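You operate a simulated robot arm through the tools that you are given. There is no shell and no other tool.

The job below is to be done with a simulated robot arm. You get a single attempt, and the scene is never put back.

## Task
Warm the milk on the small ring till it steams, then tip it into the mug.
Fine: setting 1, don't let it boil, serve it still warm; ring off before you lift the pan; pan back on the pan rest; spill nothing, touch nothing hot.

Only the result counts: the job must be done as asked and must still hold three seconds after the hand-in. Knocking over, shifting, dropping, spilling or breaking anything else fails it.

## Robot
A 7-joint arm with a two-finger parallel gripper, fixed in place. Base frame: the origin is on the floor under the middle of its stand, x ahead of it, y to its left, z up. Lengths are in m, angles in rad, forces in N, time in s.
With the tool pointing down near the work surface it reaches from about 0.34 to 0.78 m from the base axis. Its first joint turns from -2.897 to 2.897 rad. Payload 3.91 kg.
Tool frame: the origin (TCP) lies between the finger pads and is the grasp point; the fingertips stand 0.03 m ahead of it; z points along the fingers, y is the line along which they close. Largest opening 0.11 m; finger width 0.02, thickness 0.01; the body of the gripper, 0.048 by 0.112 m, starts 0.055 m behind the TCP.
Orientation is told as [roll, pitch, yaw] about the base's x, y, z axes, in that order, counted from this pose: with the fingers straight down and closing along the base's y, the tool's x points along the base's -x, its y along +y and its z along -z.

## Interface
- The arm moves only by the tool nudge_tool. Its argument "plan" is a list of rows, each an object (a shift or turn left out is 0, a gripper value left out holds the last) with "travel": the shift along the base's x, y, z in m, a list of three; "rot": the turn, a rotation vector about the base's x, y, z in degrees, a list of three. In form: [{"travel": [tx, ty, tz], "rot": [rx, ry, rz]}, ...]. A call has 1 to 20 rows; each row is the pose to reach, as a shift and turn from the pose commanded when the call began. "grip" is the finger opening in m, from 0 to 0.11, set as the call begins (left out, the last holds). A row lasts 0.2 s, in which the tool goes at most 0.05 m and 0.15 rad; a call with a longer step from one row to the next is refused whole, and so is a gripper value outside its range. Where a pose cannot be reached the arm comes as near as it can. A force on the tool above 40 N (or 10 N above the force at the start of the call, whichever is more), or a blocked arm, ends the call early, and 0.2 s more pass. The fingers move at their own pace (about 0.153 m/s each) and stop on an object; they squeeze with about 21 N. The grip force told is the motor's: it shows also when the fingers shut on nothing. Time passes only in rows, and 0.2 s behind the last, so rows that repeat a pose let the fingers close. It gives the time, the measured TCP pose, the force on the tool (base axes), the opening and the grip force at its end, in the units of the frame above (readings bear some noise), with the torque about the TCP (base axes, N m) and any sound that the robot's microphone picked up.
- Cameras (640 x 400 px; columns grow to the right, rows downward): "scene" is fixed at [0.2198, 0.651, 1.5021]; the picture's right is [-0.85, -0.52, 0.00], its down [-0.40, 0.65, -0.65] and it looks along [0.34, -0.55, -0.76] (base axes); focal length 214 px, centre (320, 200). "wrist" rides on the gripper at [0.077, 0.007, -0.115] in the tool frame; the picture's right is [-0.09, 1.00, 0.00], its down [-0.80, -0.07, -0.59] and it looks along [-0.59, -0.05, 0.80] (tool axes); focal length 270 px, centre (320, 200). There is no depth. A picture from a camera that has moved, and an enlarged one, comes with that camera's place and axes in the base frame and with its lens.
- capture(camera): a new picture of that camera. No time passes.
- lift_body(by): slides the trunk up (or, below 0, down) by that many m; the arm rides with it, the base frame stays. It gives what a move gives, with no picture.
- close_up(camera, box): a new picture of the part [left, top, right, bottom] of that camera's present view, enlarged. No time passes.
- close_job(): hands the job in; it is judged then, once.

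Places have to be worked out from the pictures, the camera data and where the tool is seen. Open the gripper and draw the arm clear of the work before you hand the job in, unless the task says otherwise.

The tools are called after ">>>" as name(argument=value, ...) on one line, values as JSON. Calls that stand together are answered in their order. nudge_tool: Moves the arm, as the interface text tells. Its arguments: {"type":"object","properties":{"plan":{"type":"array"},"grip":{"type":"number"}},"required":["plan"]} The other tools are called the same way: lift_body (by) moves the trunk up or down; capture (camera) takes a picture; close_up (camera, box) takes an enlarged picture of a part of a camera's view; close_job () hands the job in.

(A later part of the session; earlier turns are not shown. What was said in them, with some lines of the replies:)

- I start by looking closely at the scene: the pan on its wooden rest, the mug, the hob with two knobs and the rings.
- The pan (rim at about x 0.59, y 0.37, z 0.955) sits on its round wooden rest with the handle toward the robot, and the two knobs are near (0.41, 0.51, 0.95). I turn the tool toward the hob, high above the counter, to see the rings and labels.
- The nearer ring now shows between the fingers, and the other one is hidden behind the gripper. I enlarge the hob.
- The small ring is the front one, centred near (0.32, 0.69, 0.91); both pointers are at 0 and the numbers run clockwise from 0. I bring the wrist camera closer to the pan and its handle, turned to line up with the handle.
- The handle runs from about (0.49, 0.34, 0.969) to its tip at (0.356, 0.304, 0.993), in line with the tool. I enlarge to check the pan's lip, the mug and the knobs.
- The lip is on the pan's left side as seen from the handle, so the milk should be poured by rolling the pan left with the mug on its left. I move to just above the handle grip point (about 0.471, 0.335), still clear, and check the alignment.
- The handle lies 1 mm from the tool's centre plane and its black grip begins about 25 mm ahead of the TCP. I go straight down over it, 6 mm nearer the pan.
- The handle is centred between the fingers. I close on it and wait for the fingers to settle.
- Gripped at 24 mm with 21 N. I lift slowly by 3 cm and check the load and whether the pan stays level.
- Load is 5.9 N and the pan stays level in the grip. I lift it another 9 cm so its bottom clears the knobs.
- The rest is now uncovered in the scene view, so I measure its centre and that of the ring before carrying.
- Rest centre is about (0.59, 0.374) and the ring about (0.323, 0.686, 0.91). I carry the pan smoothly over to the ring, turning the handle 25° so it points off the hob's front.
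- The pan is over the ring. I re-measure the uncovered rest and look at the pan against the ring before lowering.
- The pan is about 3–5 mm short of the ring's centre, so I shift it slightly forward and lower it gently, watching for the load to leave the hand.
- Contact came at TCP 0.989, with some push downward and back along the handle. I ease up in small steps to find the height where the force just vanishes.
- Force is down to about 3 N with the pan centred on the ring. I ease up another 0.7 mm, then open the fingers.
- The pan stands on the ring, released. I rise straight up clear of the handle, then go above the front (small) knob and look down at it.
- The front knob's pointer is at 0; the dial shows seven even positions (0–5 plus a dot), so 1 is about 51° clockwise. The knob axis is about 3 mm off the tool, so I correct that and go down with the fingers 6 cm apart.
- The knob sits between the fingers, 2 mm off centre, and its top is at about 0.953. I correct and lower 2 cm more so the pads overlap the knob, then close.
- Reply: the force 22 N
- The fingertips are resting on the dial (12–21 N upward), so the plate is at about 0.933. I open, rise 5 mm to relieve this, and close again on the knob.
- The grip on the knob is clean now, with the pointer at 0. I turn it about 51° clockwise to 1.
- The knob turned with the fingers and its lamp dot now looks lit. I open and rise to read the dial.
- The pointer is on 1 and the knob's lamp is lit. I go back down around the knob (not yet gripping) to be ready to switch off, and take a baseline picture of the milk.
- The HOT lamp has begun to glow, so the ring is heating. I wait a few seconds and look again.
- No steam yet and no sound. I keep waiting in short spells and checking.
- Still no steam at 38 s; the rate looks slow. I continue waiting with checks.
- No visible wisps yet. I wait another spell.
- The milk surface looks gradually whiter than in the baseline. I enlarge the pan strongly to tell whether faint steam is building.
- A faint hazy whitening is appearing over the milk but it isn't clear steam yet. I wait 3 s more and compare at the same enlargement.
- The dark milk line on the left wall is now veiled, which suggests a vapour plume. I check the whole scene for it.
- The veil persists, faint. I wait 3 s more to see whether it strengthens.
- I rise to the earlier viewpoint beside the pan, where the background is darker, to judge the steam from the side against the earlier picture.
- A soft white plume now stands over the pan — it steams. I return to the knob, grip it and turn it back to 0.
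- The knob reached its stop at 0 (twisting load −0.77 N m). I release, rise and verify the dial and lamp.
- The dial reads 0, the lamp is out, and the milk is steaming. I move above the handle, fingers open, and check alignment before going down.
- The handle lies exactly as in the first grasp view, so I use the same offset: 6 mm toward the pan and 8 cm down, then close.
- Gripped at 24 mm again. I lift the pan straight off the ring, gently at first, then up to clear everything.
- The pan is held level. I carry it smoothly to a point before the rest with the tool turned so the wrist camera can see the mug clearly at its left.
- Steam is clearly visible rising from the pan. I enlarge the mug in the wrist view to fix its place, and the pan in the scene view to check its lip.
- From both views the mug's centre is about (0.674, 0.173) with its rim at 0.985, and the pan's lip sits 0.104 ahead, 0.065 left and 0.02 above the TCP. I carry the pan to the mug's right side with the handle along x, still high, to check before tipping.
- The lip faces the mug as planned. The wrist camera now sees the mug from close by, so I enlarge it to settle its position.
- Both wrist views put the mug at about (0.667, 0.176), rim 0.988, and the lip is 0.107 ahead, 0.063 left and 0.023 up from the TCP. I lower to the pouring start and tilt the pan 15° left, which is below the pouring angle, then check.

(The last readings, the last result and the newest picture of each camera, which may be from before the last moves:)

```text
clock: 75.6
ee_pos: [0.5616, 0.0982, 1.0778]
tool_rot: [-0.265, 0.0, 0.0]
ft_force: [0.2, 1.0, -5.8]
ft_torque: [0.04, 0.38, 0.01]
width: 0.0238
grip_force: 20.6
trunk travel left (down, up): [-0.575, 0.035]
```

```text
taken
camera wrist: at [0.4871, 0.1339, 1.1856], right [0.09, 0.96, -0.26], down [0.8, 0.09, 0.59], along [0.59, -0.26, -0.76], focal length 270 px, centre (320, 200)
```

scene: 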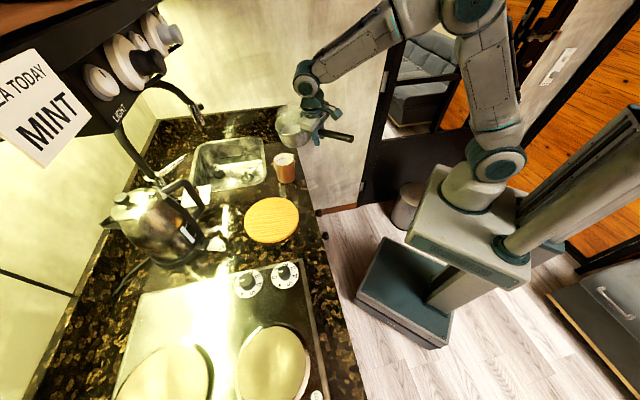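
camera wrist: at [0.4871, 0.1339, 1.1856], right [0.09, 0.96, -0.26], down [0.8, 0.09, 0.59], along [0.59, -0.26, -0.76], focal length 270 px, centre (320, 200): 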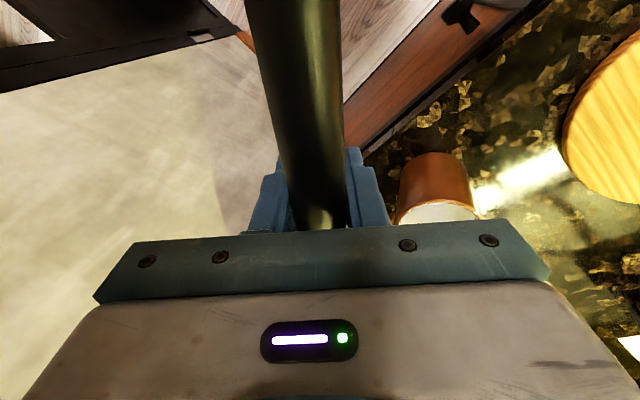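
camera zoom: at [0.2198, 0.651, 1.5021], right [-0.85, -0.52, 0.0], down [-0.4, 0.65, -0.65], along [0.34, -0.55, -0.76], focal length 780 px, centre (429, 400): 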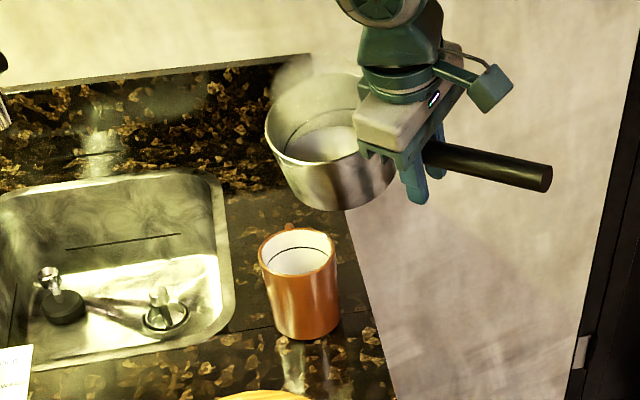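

The pan is tilted 15° and the lip appears over the near part of the mug. I enlarge to check the lip against the mug.

>>> close_up(camera="scene", box=[255, 100, 325, 190])

```text
4.44 times, centred on (290, 145) of scene
camera zoom: at [0.2198, 0.651, 1.5021], right [-0.85, -0.52, 0.0], down [-0.4, 0.65, -0.65], along [0.34, -0.55, -0.76], focal length 953 px, centre (453, 444)
```

zoom: 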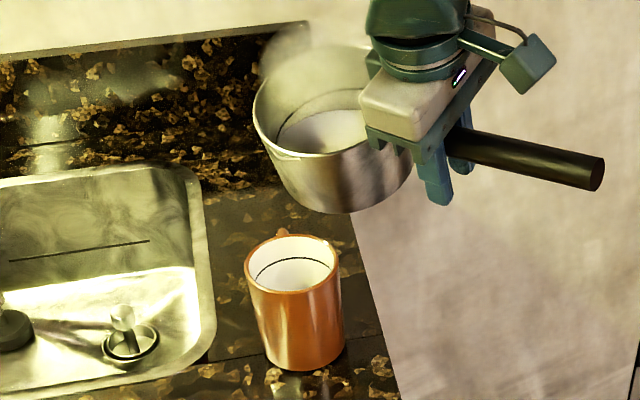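

The lip is exactly where computed, over the mug near its centre. I continue tilting slowly to 30° while lowering slightly, and look for the stream.

>>> nudge_tool(plan=[{"travel": [0, -0.0001, -0.0007], "rot": [-1.5, 0, 0]}, {"travel": [0, -0.0002, -0.0013], "rot": [-3, 0, 0]}, {"travel": [0, -0.0003, -0.002], "rot": [-4.5, 0, 0]}, {"travel": [0, -0.0003, -0.0026], "rot": [-6, 0, 0]}, {"travel": [0, -0.0002, -0.0033], "rot": [-7.5, 0, 0]}, {"travel": [0, -0.0001, -0.0039], "rot": [-9, 0, 0]}, {"travel": [0, 0, -0.0045], "rot": [-10.5, 0, 0]}, {"travel": [0, 0.0002, -0.0052], "rot": [-12, 0, 0]}, {"travel": [0, 0.0005, -0.0058], "rot": [-13.5, 0, 0]}, {"travel": [0, 0.0007, -0.0065], "rot": [-15, 0, 0]}])

>>> close_up(camera="scene", box=[255, 100, 325, 190])

>>> capture(camera="wrist")

```text
clock: 77.8
ee_pos: [0.5637, 0.097, 1.0716]
tool_rot: [-0.523, -0.001, 0.0]
ft_force: [-0.3, 0.4, -5.4]
ft_torque: [0.06, 0.44, 0.01]
width: 0.0234
grip_force: 21.0
trunk travel left (down, up): [-0.575, 0.035]
```

```text
4.44 times, centred on (290, 145) of scene
camera zoom: at [0.2198, 0.651, 1.5021], right [-0.85, -0.52, 0.0], down [-0.4, 0.65, -0.65], along [0.34, -0.55, -0.76], focal length 953 px, centre (453, 444)
```

zoom: 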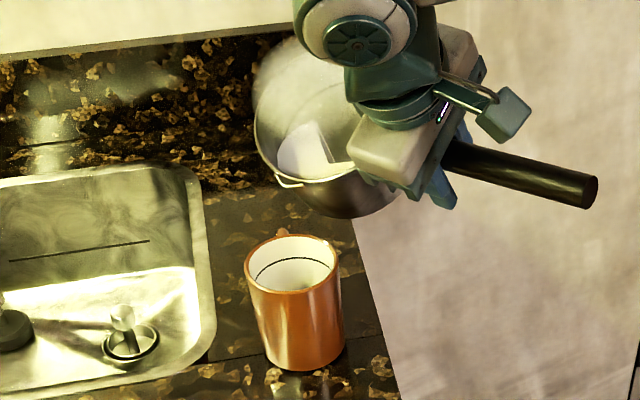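

```text
taken
camera wrist: at [0.4868, 0.1614, 1.1663], right [0.09, 0.86, -0.5], down [0.8, 0.24, 0.55], along [0.59, -0.45, -0.67], focal length 270 px, centre (320, 200)
```

wrist: 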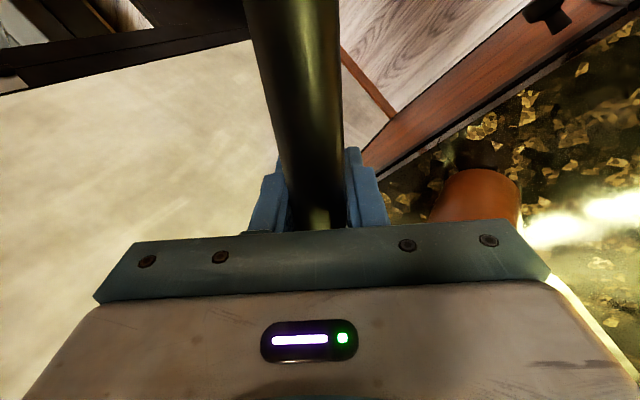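

The milk has come up near the lip but nothing has poured yet at 30°. I continue to 45° slowly.

>>> nudge_tool(plan=[{"travel": [0, 0.0004, -0.0007], "rot": [-1.5, 0, 0]}, {"travel": [0, 0.0008, -0.0014], "rot": [-3, 0, 0]}, {"travel": [0, 0.0012, -0.0021], "rot": [-4.5, 0, 0]}, {"travel": [0, 0.0017, -0.0026], "rot": [-6, 0, 0]}, {"travel": [0, 0.0022, -0.003], "rot": [-7.5, 0, 0]}, {"travel": [0, 0.0027, -0.0034], "rot": [-9, 0, 0]}, {"travel": [0, 0.0033, -0.0039], "rot": [-10.5, 0, 0]}, {"travel": [0, 0.004, -0.0044], "rot": [-12, 0, 0]}, {"travel": [0, 0.0046, -0.0049], "rot": [-13.5, 0, 0]}, {"travel": [0, 0.0053, -0.0054], "rot": [-15, 0, 0]}])

>>> close_up(camera="scene", box=[255, 100, 325, 190])

>>> capture(camera="wrist")

```text
clock: 80.0
ee_pos: [0.5621, 0.1031, 1.0653]
tool_rot: [-0.787, 0.002, 0.001]
ft_force: [0.2, 0.2, -6.1]
ft_torque: [0.1, 0.38, 0.0]
width: 0.0238
grip_force: 20.5
trunk travel left (down, up): [-0.575, 0.035]
```

```text
4.44 times, centred on (290, 145) of scene
camera zoom: at [0.2198, 0.651, 1.5021], right [-0.85, -0.52, 0.0], down [-0.4, 0.65, -0.65], along [0.34, -0.55, -0.76], focal length 953 px, centre (453, 444)
```

zoom: 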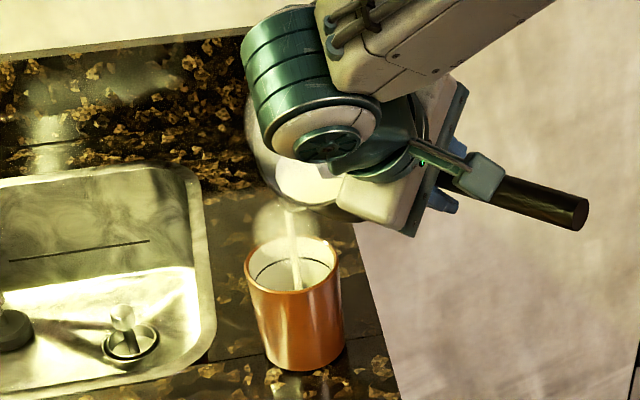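

```text
taken
camera wrist: at [0.4865, 0.1895, 1.1409], right [0.09, 0.7, -0.71], down [0.8, 0.37, 0.47], along [0.59, -0.61, -0.53], focal length 270 px, centre (320, 200)
```

wrist: 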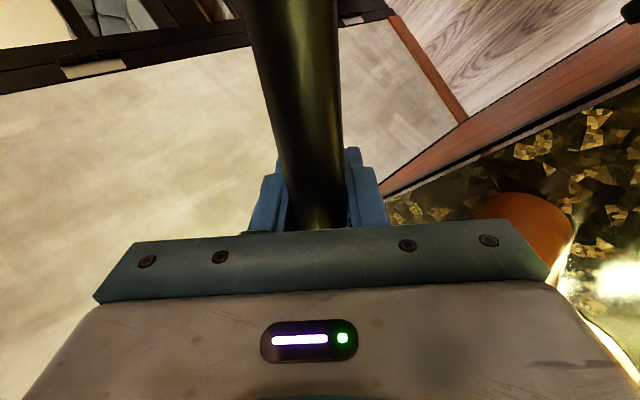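

A steady stream now falls into the middle of the mug. I keep tilting at about 5°/s to 60°, keeping the lip in place.

>>> nudge_tool(plan=[{"travel": [0, 0.0005, -0.0001], "rot": [-1, 0, 0]}, {"travel": [0, 0.0011, -0.0003], "rot": [-2, 0, 0]}, {"travel": [0, 0.0016, -0.0004], "rot": [-3, 0, 0]}, {"travel": [0, 0.0022, -0.0006], "rot": [-4, 0, 0]}, {"travel": [0, 0.0027, -0.0007], "rot": [-5, 0, 0]}, {"travel": [0, 0.0033, -0.0005], "rot": [-6, 0, 0]}, {"travel": [0, 0.0039, -0.0003], "rot": [-7, 0, 0]}, {"travel": [0, 0.0046, -0.0001], "rot": [-8, 0, 0]}, {"travel": [0, 0.0052, 0], "rot": [-9, 0, 0]}, {"travel": [0, 0.0058, 0.0002], "rot": [-10, 0, 0]}, {"travel": [0, 0.0065, 0.0003], "rot": [-11, 0, 0]}, {"travel": [0, 0.0072, 0.0005], "rot": [-12, 0, 0]}, {"travel": [0, 0.008, 0.0006], "rot": [-13, 0, 0]}, {"travel": [0, 0.0087, 0.0008], "rot": [-14, 0, 0]}, {"travel": [0, 0.0094, 0.0009], "rot": [-15, 0, 0]}])

>>> close_up(camera="scene", box=[255, 100, 325, 190])

```text
clock: 83.2
ee_pos: [0.5622, 0.1122, 1.0673]
tool_rot: [-1.046, 0.0, 0.0]
ft_force: [0.0, -0.2, -4.7]
ft_torque: [0.1, 0.35, 0.0]
width: 0.0238
grip_force: 20.9
trunk travel left (down, up): [-0.575, 0.035]
```

```text
4.44 times, centred on (290, 145) of scene
camera zoom: at [0.2198, 0.651, 1.5021], right [-0.85, -0.52, 0.0], down [-0.4, 0.65, -0.65], along [0.34, -0.55, -0.76], focal length 953 px, centre (453, 444)
```

zoom: 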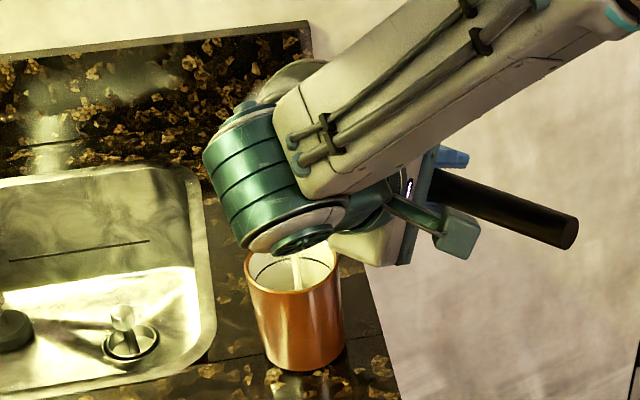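

The stream still lands in the mug and the load is falling (4.7 N). I continue to 75°.

>>> nudge_tool(plan=[{"travel": [0, 0.0008, 0.0003], "rot": [-1, 0, 0]}, {"travel": [0, 0.0016, 0.0005], "rot": [-2, 0, 0]}, {"travel": [0, 0.0023, 0.0008], "rot": [-3, 0, 0]}, {"travel": [0, 0.0031, 0.001], "rot": [-4, 0, 0]}, {"travel": [0, 0.0039, 0.0013], "rot": [-5, 0, 0]}, {"travel": [0, 0.0048, 0.0017], "rot": [-6, 0, 0]}, {"travel": [0, 0.0056, 0.0021], "rot": [-7, 0, 0]}, {"travel": [0, 0.0065, 0.0024], "rot": [-8, 0, 0]}, {"travel": [0, 0.0073, 0.0028], "rot": [-9, 0, 0]}, {"travel": [0, 0.0082, 0.0032], "rot": [-10, 0, 0]}, {"travel": [0, 0.0091, 0.0037], "rot": [-11, 0, 0]}, {"travel": [0, 0.0101, 0.0042], "rot": [-12, 0, 0]}, {"travel": [0, 0.011, 0.0048], "rot": [-13, 0, 0]}, {"travel": [0, 0.012, 0.0053], "rot": [-14, 0, 0]}, {"travel": [0, 0.0129, 0.0058], "rot": [-15, 0, 0]}])

>>> close_up(camera="scene", box=[255, 100, 325, 190])

>>> capture(camera="scene")

>>> capture(camera="wrist")

```text
clock: 86.4
ee_pos: [0.5623, 0.1251, 1.0718]
tool_rot: [-1.31, 0.001, 0.0]
ft_force: [0.1, -0.7, -4.3]
ft_torque: [0.11, 0.32, -0.02]
width: 0.0237
grip_force: 20.8
trunk travel left (down, up): [-0.575, 0.035]
```

```text
4.44 times, centred on (290, 145) of scene
camera zoom: at [0.2198, 0.651, 1.5021], right [-0.85, -0.52, 0.0], down [-0.4, 0.65, -0.65], along [0.34, -0.55, -0.76], focal length 953 px, centre (453, 444)
```

zoom: 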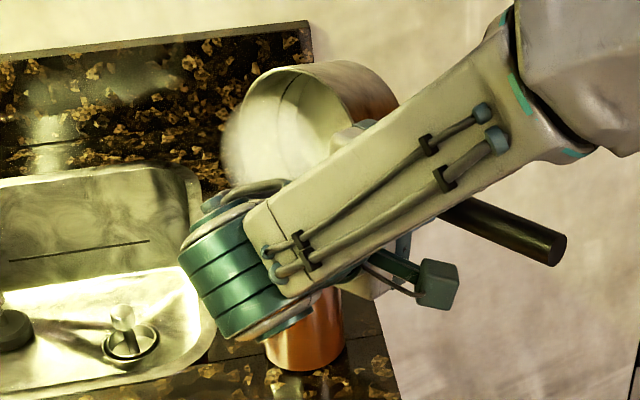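

```text
taken
```

scene: 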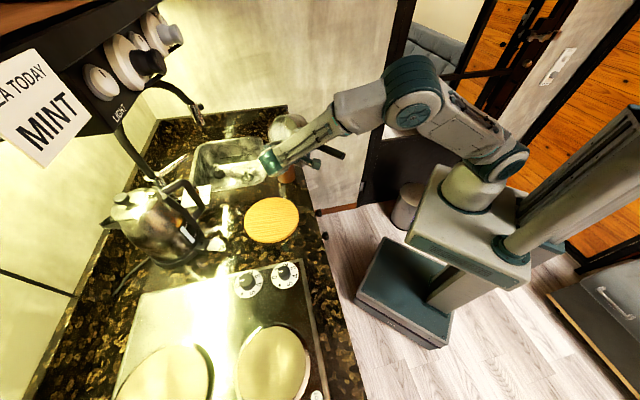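

```text
taken
camera wrist: at [0.4866, 0.2386, 1.0946], right [0.09, 0.26, -0.96], down [0.8, 0.56, 0.22], along [0.59, -0.79, -0.16], focal length 270 px, centre (320, 200)
```

wrist: 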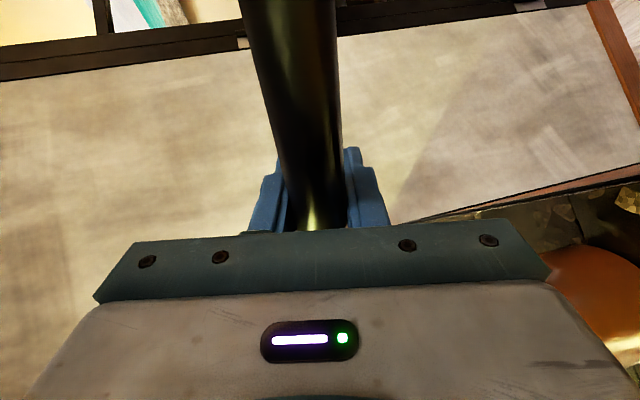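

The pan's load has dropped to 4.3 N and the wrist stays well above and to the side of the mug. I continue to 90°.

>>> nudge_tool(plan=[{"travel": [0, 0.001, 0.0006], "rot": [-1, 0, 0]}, {"travel": [0, 0.002, 0.0012], "rot": [-2, 0, 0]}, {"travel": [0, 0.0029, 0.0019], "rot": [-3, 0, 0]}, {"travel": [0, 0.0039, 0.0025], "rot": [-4, 0, 0]}, {"travel": [0, 0.0049, 0.0031], "rot": [-5, 0, 0]}, {"travel": [0, 0.0059, 0.0037], "rot": [-6, 0, 0]}, {"travel": [0, 0.007, 0.0042], "rot": [-7, 0, 0]}, {"travel": [0, 0.008, 0.0048], "rot": [-8, 0, 0]}, {"travel": [0, 0.0091, 0.0053], "rot": [-9, 0, 0]}, {"travel": [0, 0.0101, 0.0059], "rot": [-10, 0, 0]}, {"travel": [0, 0.0112, 0.0063], "rot": [-11, 0, 0]}, {"travel": [0, 0.0123, 0.0068], "rot": [-12, 0, 0]}, {"travel": [0, 0.0133, 0.0072], "rot": [-13, 0, 0]}, {"travel": [0, 0.0144, 0.0077], "rot": [-14, 0, 0]}, {"travel": [0, 0.0155, 0.0081], "rot": [-15, 0, 0]}])

>>> close_up(camera="scene", box=[230, 90, 350, 210])

>>> capture(camera="wrist")

```text
clock: 89.6
ee_pos: [0.5624, 0.1411, 1.0811]
tool_rot: [-1.573, 0.002, 0.002]
ft_force: [0.9, -0.3, -4.6]
ft_torque: [0.11, 0.32, 0.0]
width: 0.024
grip_force: 21.4
trunk travel left (down, up): [-0.575, 0.035]
```

```text
3.33 times, centred on (290, 150) of scene
camera zoom: at [0.2198, 0.651, 1.5021], right [-0.85, -0.52, 0.0], down [-0.4, 0.65, -0.65], along [0.34, -0.55, -0.76], focal length 715 px, centre (420, 367)
```

zoom: 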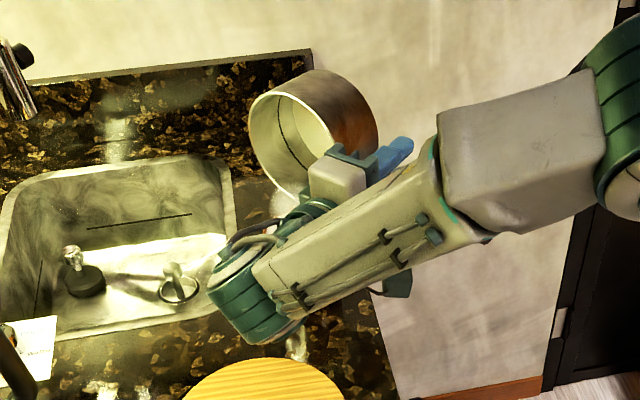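

```text
taken
camera wrist: at [0.4865, 0.2562, 1.073], right [0.09, 0.0, -1.0], down [0.8, 0.59, 0.07], along [0.59, -0.8, 0.05], focal length 270 px, centre (320, 200)
```

wrist: 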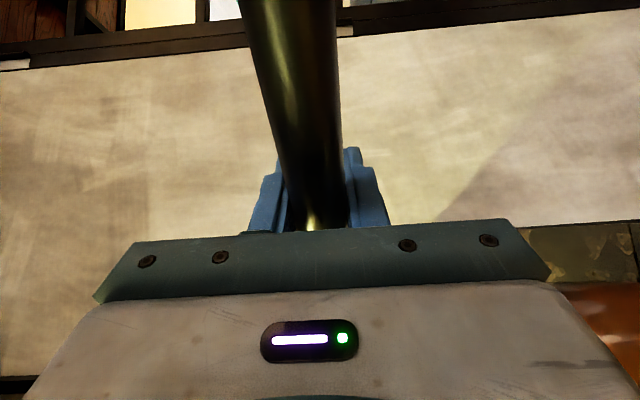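

The pan is nearly empty at 90°. I tip a little further to 100° and hold a moment to drain the last of it.

>>> nudge_tool(plan=[{"travel": [0, 0.0016, 0.0005], "rot": [-1.5, 0, 0]}, {"travel": [0, 0.0033, 0.001], "rot": [-3, 0, 0]}, {"travel": [0, 0.005, 0.0015], "rot": [-4.5, 0, 0]}, {"travel": [0, 0.0067, 0.002], "rot": [-6, 0, 0]}, {"travel": [0, 0.0084, 0.0024], "rot": [-7.5, 0, 0]}, {"travel": [0, 0.0101, 0.0028], "rot": [-9, 0, 0]}, {"travel": [0, 0.0113, 0.003], "rot": [-10, 0, 0]}, {"travel": [0, 0.0113, 0.003], "rot": [-10, 0, 0]}, {"travel": [0, 0.0113, 0.003], "rot": [-10, 0, 0]}, {"travel": [0, 0.0113, 0.003], "rot": [-10, 0, 0]}, {"travel": [0, 0.0113, 0.003], "rot": [-10, 0, 0]}, {"travel": [0, 0.0113, 0.003], "rot": [-10, 0, 0]}, {"travel": [0, 0.0113, 0.003], "rot": [-10, 0, 0]}])

>>> close_up(camera="scene", box=[250, 95, 330, 195])

>>> capture(camera="wrist")

```text
clock: 92.4
ee_pos: [0.562, 0.1544, 1.0842]
tool_rot: [-1.746, 0.0, 0.001]
ft_force: [-0.3, 0.5, -4.4]
ft_torque: [0.09, 0.31, -0.01]
width: 0.0241
grip_force: 21.2
trunk travel left (down, up): [-0.575, 0.035]
```

```text
4.00 times, centred on (290, 145) of scene
camera zoom: at [0.2198, 0.651, 1.5021], right [-0.85, -0.52, 0.0], down [-0.4, 0.65, -0.65], along [0.34, -0.55, -0.76], focal length 858 px, centre (440, 420)
```

zoom: 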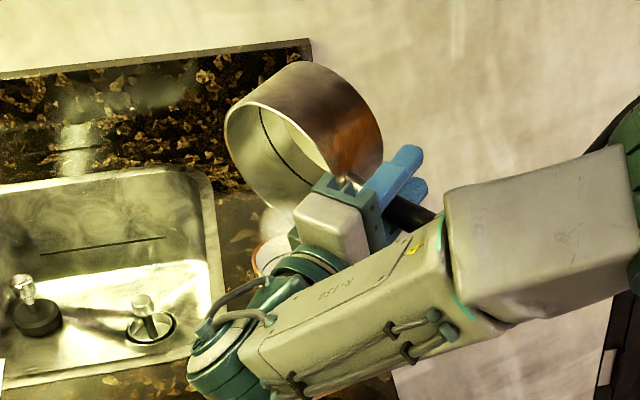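

```text
taken
camera wrist: at [0.4863, 0.2646, 1.0564], right [0.09, -0.17, -0.98], down [0.8, 0.6, -0.03], along [0.59, -0.78, 0.19], focal length 270 px, centre (320, 200)
```

wrist: 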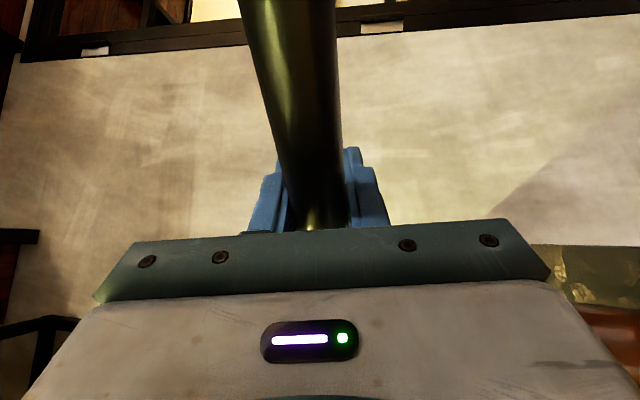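

The pan is empty inside (load steady at 4.4 N). I roll it back upright along the reverse path, keeping the lip over the mug and rising slightly.

>>> nudge_tool(plan=[{"travel": [0, -0.0057, 0.0], "rot": [5, 0, 0]}, {"travel": [0, -0.0113, -0.001], "rot": [10, 0, 0]}, {"travel": [0, -0.0167, -0.002], "rot": [15, 0, 0]}, {"travel": [0, -0.0219, -0.004], "rot": [20, 0, 0]}, {"travel": [0, -0.0268, -0.006], "rot": [25, 0, 0]}, {"travel": [0, -0.0315, -0.0077], "rot": [30, 0, 0]}, {"travel": [0, -0.0358, -0.0086], "rot": [35, 0, 0]}, {"travel": [0, -0.0397, -0.0089], "rot": [40, 0, 0]}, {"travel": [0, -0.0433, -0.0086], "rot": [45, 0, 0]}, {"travel": [0, -0.0464, -0.0085], "rot": [50, 0, 0]}, {"travel": [0, -0.0491, -0.0068], "rot": [55, 0, 0]}, {"travel": [0, -0.0513, -0.0041], "rot": [60, 0, 0]}, {"travel": [0, -0.0531, -0.0017], "rot": [65, 0, 0]}, {"travel": [0, -0.0544, 0.0016], "rot": [70, 0, 0]}, {"travel": [0, -0.0551, 0.0048], "rot": [75, 0, 0]}, {"travel": [0, -0.0554, 0.0079], "rot": [80, 0, 0]}, {"travel": [0, -0.0551, 0.0111], "rot": [85, 0, 0]}, {"travel": [0, -0.0543, 0.0142], "rot": [90, 0, 0]}, {"travel": [0, -0.0531, 0.0176], "rot": [95, 0, 0]}, {"travel": [0, -0.0513, 0.021], "rot": [100, 0, 0]}])

>>> capture(camera="scene")

>>> close_up(camera="scene", box=[230, 90, 350, 210])

>>> capture(camera="wrist")

```text
clock: 96.6
ee_pos: [0.5619, 0.101, 1.1043]
tool_rot: [0.001, -0.001, -0.002]
ft_force: [0.7, -0.6, -3.7]
ft_torque: [0.0, 0.34, -0.01]
width: 0.0239
grip_force: 20.5
trunk travel left (down, up): [-0.575, 0.035]
```

```text
taken
```

scene: 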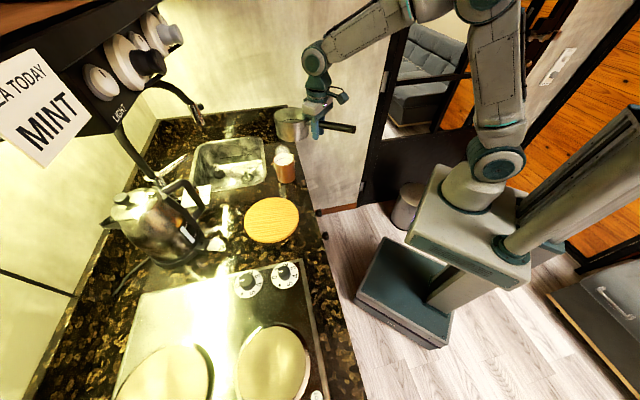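

```text
3.33 times, centred on (290, 150) of scene
camera zoom: at [0.2198, 0.651, 1.5021], right [-0.85, -0.52, 0.0], down [-0.4, 0.65, -0.65], along [0.34, -0.55, -0.76], focal length 715 px, centre (420, 367)
```

zoom: 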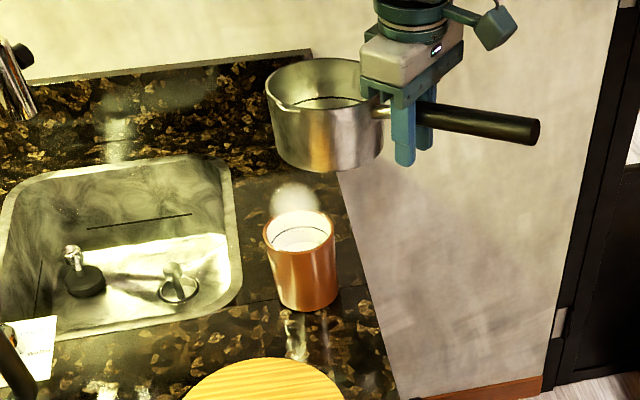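

```text
taken
camera wrist: at [0.4866, 0.1075, 1.2186], right [0.09, 1.0, 0.0], down [0.8, -0.07, 0.59], along [0.59, -0.05, -0.8], focal length 270 px, centre (320, 200)
```

wrist: 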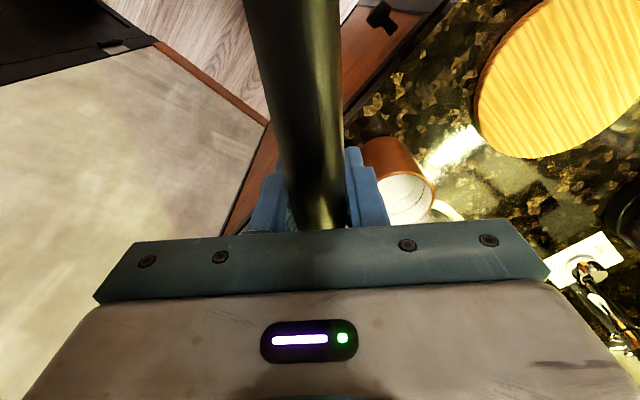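

The mug now holds steaming milk and I see no spill; the pan is upright and empty. I draw the pan back from the mug and carry it over the wooden rest, turned as it first stood.

>>> nudge_tool(plan=[{"travel": [-0.005, 0, 0.003]}, {"travel": [-0.02, 0, 0.008]}, {"travel": [-0.04, 0, 0.013]}, {"travel": [-0.06, 0, 0.017]}, {"travel": [-0.078, 0, 0.02]}, {"travel": [-0.086, 0, 0.02]}, {"travel": [-0.086, 0.006, 0.02], "rot": [0, 0, 0.5]}, {"travel": [-0.086, 0.022, 0.02], "rot": [0, 0, 1.5]}, {"travel": [-0.086, 0.046, 0.02], "rot": [0, 0, 3]}, {"travel": [-0.086, 0.074, 0.02], "rot": [0, 0, 4.8]}, {"travel": [-0.086, 0.103, 0.02], "rot": [0, 0, 6.7]}, {"travel": [-0.086, 0.133, 0.02], "rot": [0, 0, 8.6]}, {"travel": [-0.086, 0.163, 0.02], "rot": [0, 0, 10.5]}, {"travel": [-0.086, 0.19, 0.02], "rot": [0, 0, 12.3]}, {"travel": [-0.086, 0.212, 0.02], "rot": [0, 0, 13.8]}, {"travel": [-0.086, 0.228, 0.02], "rot": [0, 0, 14.8]}, {"travel": [-0.086, 0.237, 0.02], "rot": [0, 0, 15.3]}, {"travel": [-0.086, 0.24, 0.02], "rot": [0, 0, 15.5]}])

>>> close_up(camera="scene", box=[220, 140, 350, 260])

>>> capture(camera="wrist")

```text
clock: 100.4
ee_pos: [0.4754, 0.3422, 1.1263]
tool_rot: [0.001, 0.001, 0.27]
ft_force: [-0.4, -0.3, -3.6]
ft_torque: [-0.07, 0.31, -0.01]
width: 0.0239
grip_force: 20.7
trunk travel left (down, up): [-0.575, 0.035]
```

```text
3.33 times, centred on (285, 200) of scene
camera zoom: at [0.2198, 0.651, 1.5021], right [-0.85, -0.52, 0.0], down [-0.4, 0.65, -0.65], along [0.34, -0.55, -0.76], focal length 715 px, centre (437, 200)
```

zoom: 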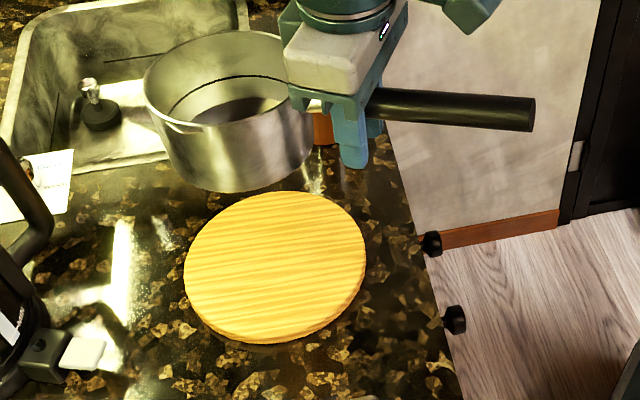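

```text
taken
camera wrist: at [0.4014, 0.3278, 1.2384], right [-0.18, 0.98, 0.0], down [0.79, 0.15, 0.59], along [0.58, 0.11, -0.8], focal length 270 px, centre (320, 200)
```

wrist: 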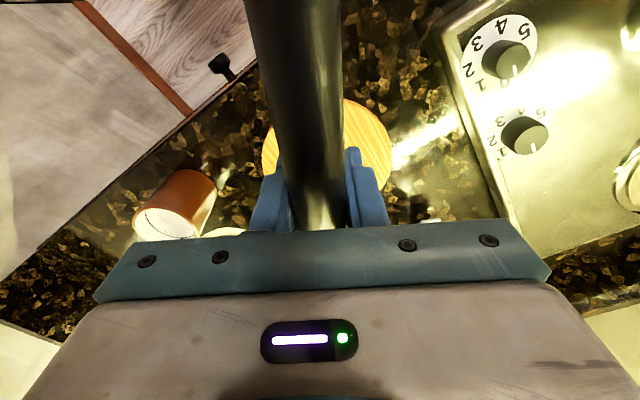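

The pan is above the rest. I lower it to about 1.5 cm above the rest and check.

>>> nudge_tool(plan=[{"travel": [0, 0, -0.01]}, {"travel": [0, 0, -0.03]}, {"travel": [0, 0, -0.055]}, {"travel": [0, 0, -0.08]}, {"travel": [0, 0, -0.105]}, {"travel": [0, 0, -0.128]}, {"travel": [0, 0, -0.142]}, {"travel": [0, 0, -0.148]}, {"travel": [0, 0, -0.15]}])

>>> close_up(camera="scene", box=[220, 140, 350, 260])

```text
clock: 102.4
ee_pos: [0.4767, 0.3421, 0.9747]
tool_rot: [0.0, -0.001, 0.269]
ft_force: [-0.5, 0.3, -3.9]
ft_torque: [-0.11, 0.3, -0.01]
width: 0.0239
grip_force: 20.8
trunk travel left (down, up): [-0.575, 0.035]
```

```text
3.33 times, centred on (285, 200) of scene
camera zoom: at [0.2198, 0.651, 1.5021], right [-0.85, -0.52, 0.0], down [-0.4, 0.65, -0.65], along [0.34, -0.55, -0.76], focal length 715 px, centre (437, 200)
```

zoom: 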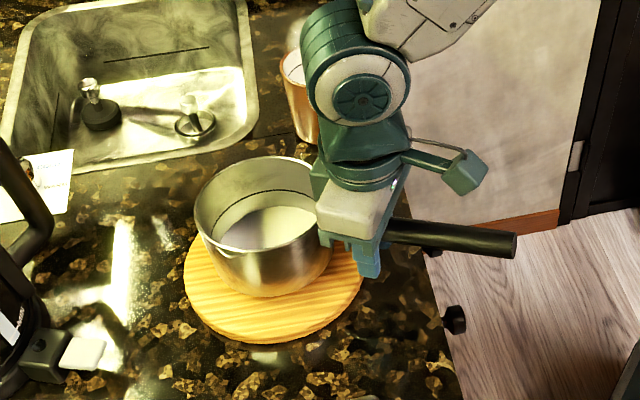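

The pan sits centred above the rest. I lower in small steps until the rest takes the load.

>>> nudge_tool(plan=[{"travel": [0, 0, -0.003]}, {"travel": [0, 0, -0.006]}, {"travel": [0, 0, -0.009]}, {"travel": [0, 0, -0.011]}, {"travel": [0, 0, -0.012]}, {"travel": [0, 0, -0.012]}])

>>> close_up(camera="scene", box=[235, 175, 315, 250])

```text
clock: 103.8
ee_pos: [0.4759, 0.3414, 0.9633]
tool_rot: [0.0, 0.001, 0.27]
ft_force: [0.0, -0.7, -4.0]
ft_torque: [-0.08, 0.27, -0.02]
width: 0.0239
grip_force: 20.6
trunk travel left (down, up): [-0.575, 0.035]
```

```text
5.33 times, centred on (275, 212) of scene
camera zoom: at [0.2198, 0.651, 1.5021], right [-0.85, -0.52, 0.0], down [-0.4, 0.65, -0.65], along [0.34, -0.55, -0.76], focal length 1144 px, centre (560, 133)
```

zoom: 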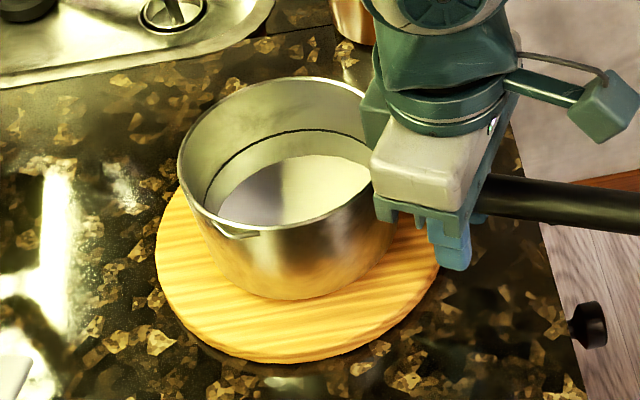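

Not touching yet at 0.963. I go down in 1.5 mm steps.

>>> nudge_tool(plan=[{"travel": [0, 0, -0.0015]}, {"travel": [0, 0, -0.003]}, {"travel": [0, 0, -0.003]}])

```text
clock: 104.6
ee_pos: [0.4757, 0.3418, 0.9605]
tool_rot: [-0.001, -0.003, 0.273]
ft_force: [-1.0, 1.2, 0.3]
ft_torque: [-0.09, -0.31, 0.17]
width: 0.0236
grip_force: 20.7
trunk travel left (down, up): [-0.575, 0.035]
```

The rest now carries the pan (force about zero). I open the fingers.

>>> nudge_tool(plan=[{}, {}, {}], grip=0.08)

>>> capture(camera="wrist")

>>> close_up(camera="scene", box=[235, 175, 315, 250])

```text
clock: 105.4
ee_pos: [0.476, 0.3412, 0.9608]
tool_rot: [-0.001, 0.001, 0.271]
ft_force: [0.5, -1.1, 0.0]
ft_torque: [0.0, 0.03, 0.01]
width: 0.0798
grip_force: 0.0
trunk travel left (down, up): [-0.575, 0.035]
```

```text
taken
camera wrist: at [0.401, 0.3272, 1.0736], right [-0.18, 0.98, 0.0], down [0.79, 0.15, 0.59], along [0.58, 0.11, -0.8], focal length 270 px, centre (320, 200)
```

wrist: 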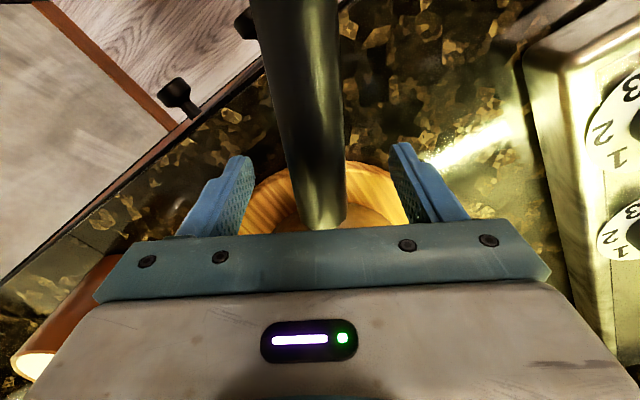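

```text
5.33 times, centred on (275, 212) of scene
camera zoom: at [0.2198, 0.651, 1.5021], right [-0.85, -0.52, 0.0], down [-0.4, 0.65, -0.65], along [0.34, -0.55, -0.76], focal length 1144 px, centre (560, 133)
```

zoom: 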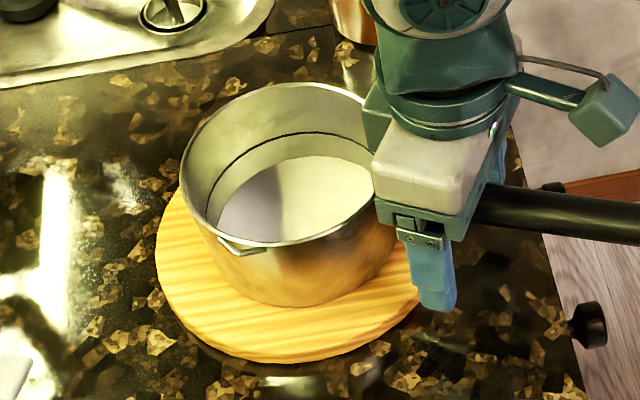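

The pan rests on the board, released. I rise straight up and draw the arm back toward its starting place.

>>> nudge_tool(plan=[{"travel": [0, 0, 0.03]}, {"travel": [0, 0, 0.07]}, {"travel": [0, 0, 0.115]}, {"travel": [0, 0, 0.16]}, {"travel": [-0.03, -0.01, 0.19]}, {"travel": [-0.06, -0.03, 0.22]}, {"travel": [-0.09, -0.05, 0.25]}, {"travel": [-0.12, -0.07, 0.28]}, {"travel": [-0.13, -0.09, 0.31]}, {"travel": [-0.13, -0.09, 0.31]}])

>>> capture(camera="scene")

>>> close_up(camera="scene", box=[220, 140, 350, 260])

>>> close_up(camera="scene", box=[250, 140, 320, 200])

>>> close_up(camera="scene", box=[210, 250, 340, 400])

>>> capture(camera="wrist")

```text
clock: 107.6
ee_pos: [0.3456, 0.2514, 1.2696]
tool_rot: [0.0, 0.0, 0.271]
ft_force: [-0.1, 0.4, -0.7]
ft_torque: [0.0, -0.02, -0.01]
width: 0.0798
grip_force: 0.0
trunk travel left (down, up): [-0.575, 0.035]
```

```text
taken
```

scene: 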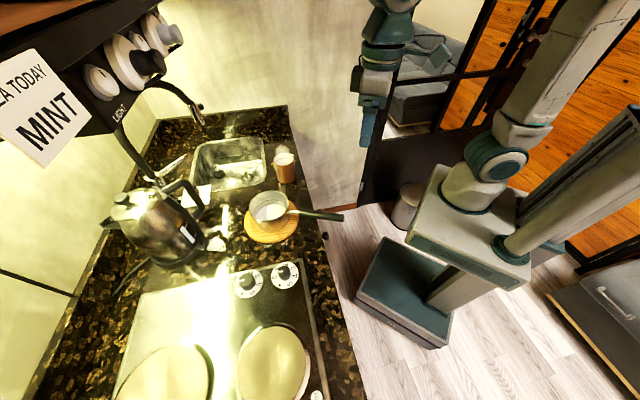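

```text
3.33 times, centred on (285, 200) of scene
camera zoom: at [0.2198, 0.651, 1.5021], right [-0.85, -0.52, 0.0], down [-0.4, 0.65, -0.65], along [0.34, -0.55, -0.76], focal length 715 px, centre (437, 200)
```

zoom: 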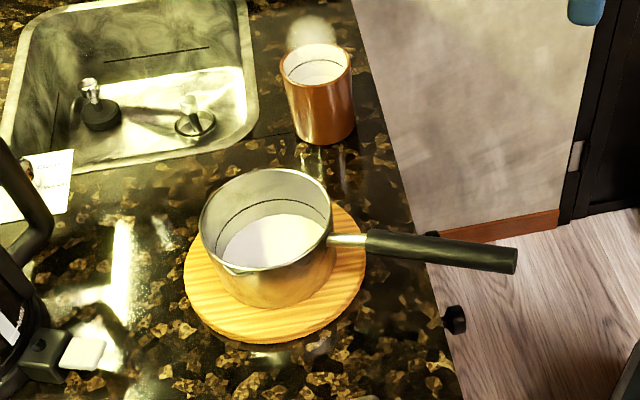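

```text
6.67 times, centred on (285, 170) of scene
camera zoom: at [0.2198, 0.651, 1.5021], right [-0.85, -0.52, 0.0], down [-0.4, 0.65, -0.65], along [0.34, -0.55, -0.76], focal length 1430 px, centre (553, 400)
```

zoom: 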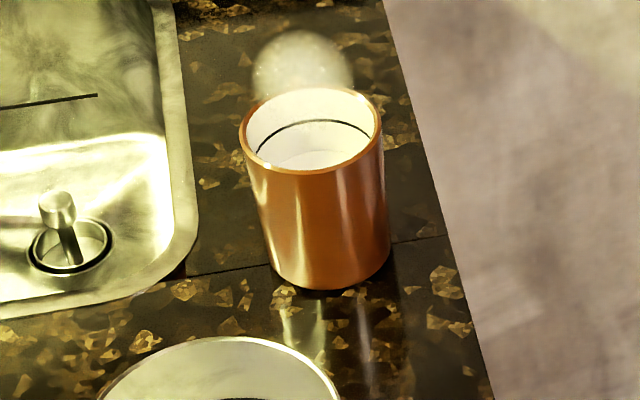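

```text
2.67 times, centred on (275, 325) of scene
camera zoom: at [0.2198, 0.651, 1.5021], right [-0.85, -0.52, 0.0], down [-0.4, 0.65, -0.65], along [0.34, -0.55, -0.76], focal length 572 px, centre (440, -133)
```

zoom: 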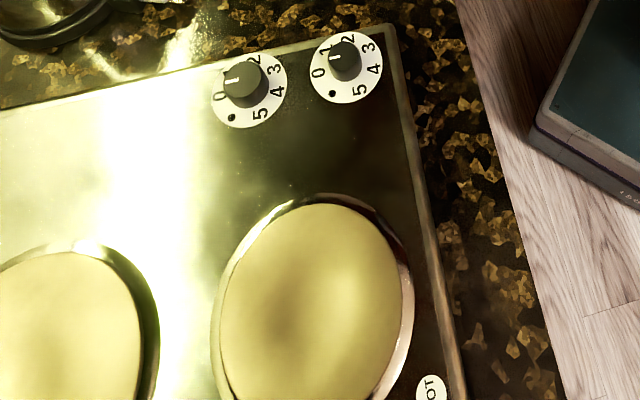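

```text
taken
camera wrist: at [0.2706, 0.237, 1.3833], right [-0.18, 0.98, 0.0], down [0.79, 0.15, 0.59], along [0.58, 0.11, -0.8], focal length 270 px, centre (320, 200)
```

wrist: 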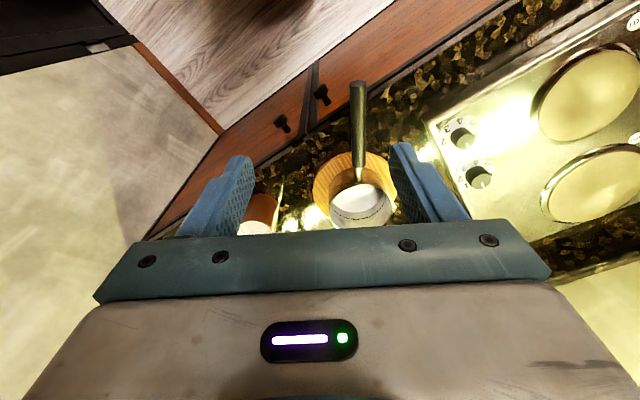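

Everything stands in place: mug steaming, pan on the rest, both knobs at 0. I look closely into the pan to make sure nothing notable is left in it, and around the mug for drops.

>>> close_up(camera="wrist", box=[310, 140, 410, 235])

>>> close_up(camera="scene", box=[245, 185, 300, 230])

>>> close_up(camera="wrist", box=[220, 160, 330, 240])

```text
4.21 times, centred on (360, 188) of wrist
camera zoom: at [0.2706, 0.237, 1.3833], right [-0.18, 0.98, 0.0], down [0.79, 0.15, 0.59], along [0.58, 0.11, -0.8], focal length 1138 px, centre (152, 253)
```

zoom: 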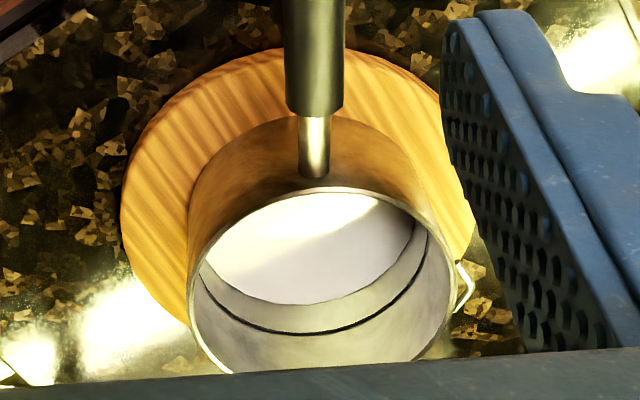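

```text
8.89 times, centred on (272, 208) of scene
camera zoom: at [0.2198, 0.651, 1.5021], right [-0.85, -0.52, 0.0], down [-0.4, 0.65, -0.65], along [0.34, -0.55, -0.76], focal length 1906 px, centre (742, 133)
```

zoom: 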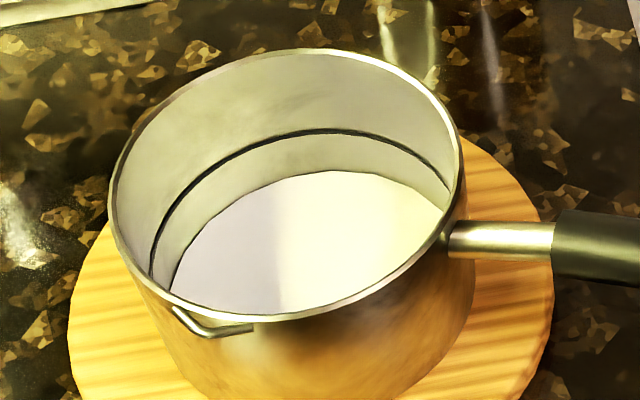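

```text
5.00 times, centred on (275, 200) of wrist
camera zoom: at [0.2706, 0.237, 1.3833], right [-0.18, 0.98, 0.0], down [0.79, 0.15, 0.59], along [0.58, 0.11, -0.8], focal length 1351 px, centre (545, 200)
```

zoom: 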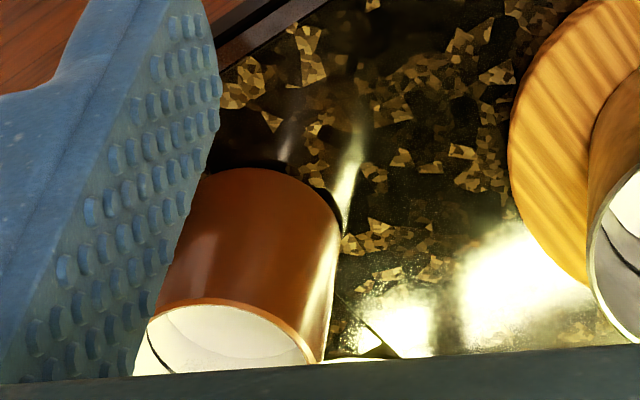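

The white disc in the pan's bottom might be bare floor or left-over milk, so I compare levels: I enlarge the mug's inside and the pan's inside as much as possible.

>>> close_up(camera="scene", box=[270, 148, 300, 168])

>>> close_up(camera="scene", box=[248, 188, 292, 222])

```text
16.00 times, centred on (285, 158) of scene
camera zoom: at [0.2198, 0.651, 1.5021], right [-0.85, -0.52, 0.0], down [-0.4, 0.65, -0.65], along [0.34, -0.55, -0.76], focal length 3432 px, centre (880, 872)
```

zoom: 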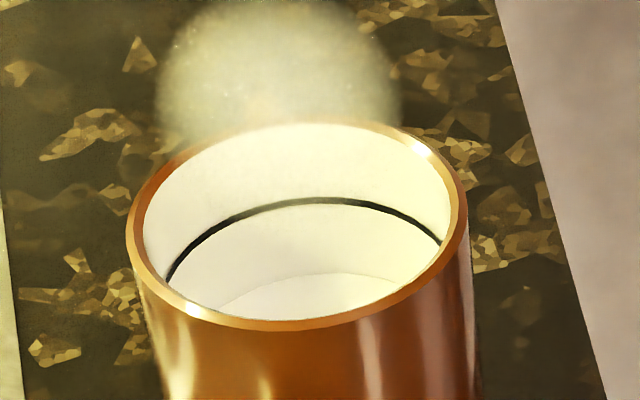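

```text
11.76 times, centred on (270, 205) of scene
camera zoom: at [0.2198, 0.651, 1.5021], right [-0.85, -0.52, 0.0], down [-0.4, 0.65, -0.65], along [0.34, -0.55, -0.76], focal length 2523 px, centre (908, 141)
```

zoom: 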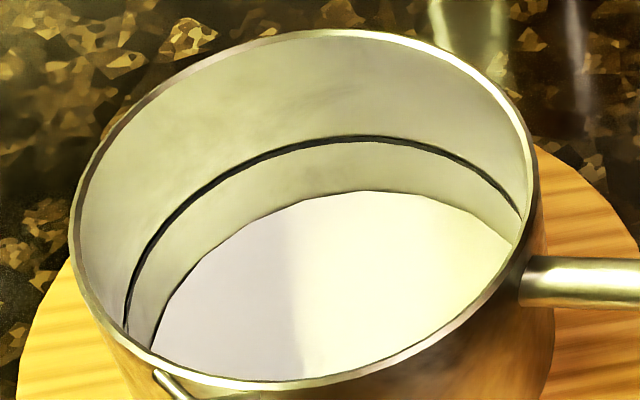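

All levels agree: about 0.2 kg left the pan and the mug holds about that much. Only the mug steams, so the white disc is the pan's bare floor. The ring is off, the pan is on its rest, nothing spilled, and the arm is clear with the gripper open, so I hand the job in while the milk is still warm.

>>> close_job()

```text
The job is handed in.
```

I warmed the milk on the small ring at setting 1 until it steamed and poured it into the mug. I've handed the job in but had no verdict back.

- **Heating:** I turned the front (small ring) knob to 1 and watched for steam. The knob was back at 0, with its lamp out, before I lifted the pan. I heard no sound and saw no sign of boiling.
- **Pouring:** The milk went in over the pan's side lip in one slow tilt. I watched the stream land in the mug at the start; after that the arm blocked the view. About 0.2 kg left the pan, the mug's level matches that, and it was still steaming in the last pictures.
- **Pan:** It is back on its wooden rest and appears empty. A white disc shows at the bottom, which I take to be the bare floor because the weights and levels agree and the pan no longer steams. A thin film of milk could be left.
- **Spills and hot parts:** I saw no milk on the counter. I gripped the pan only by the black part of its handle.
- **Finish:** The gripper is open and the arm is drawn back clear of the counter.

While lowering over the knob, the fingertips pressed briefly on its dial, with up to about 21 N. I opened, raised the arm slightly and gripped again. The dial looked unchanged afterwards.
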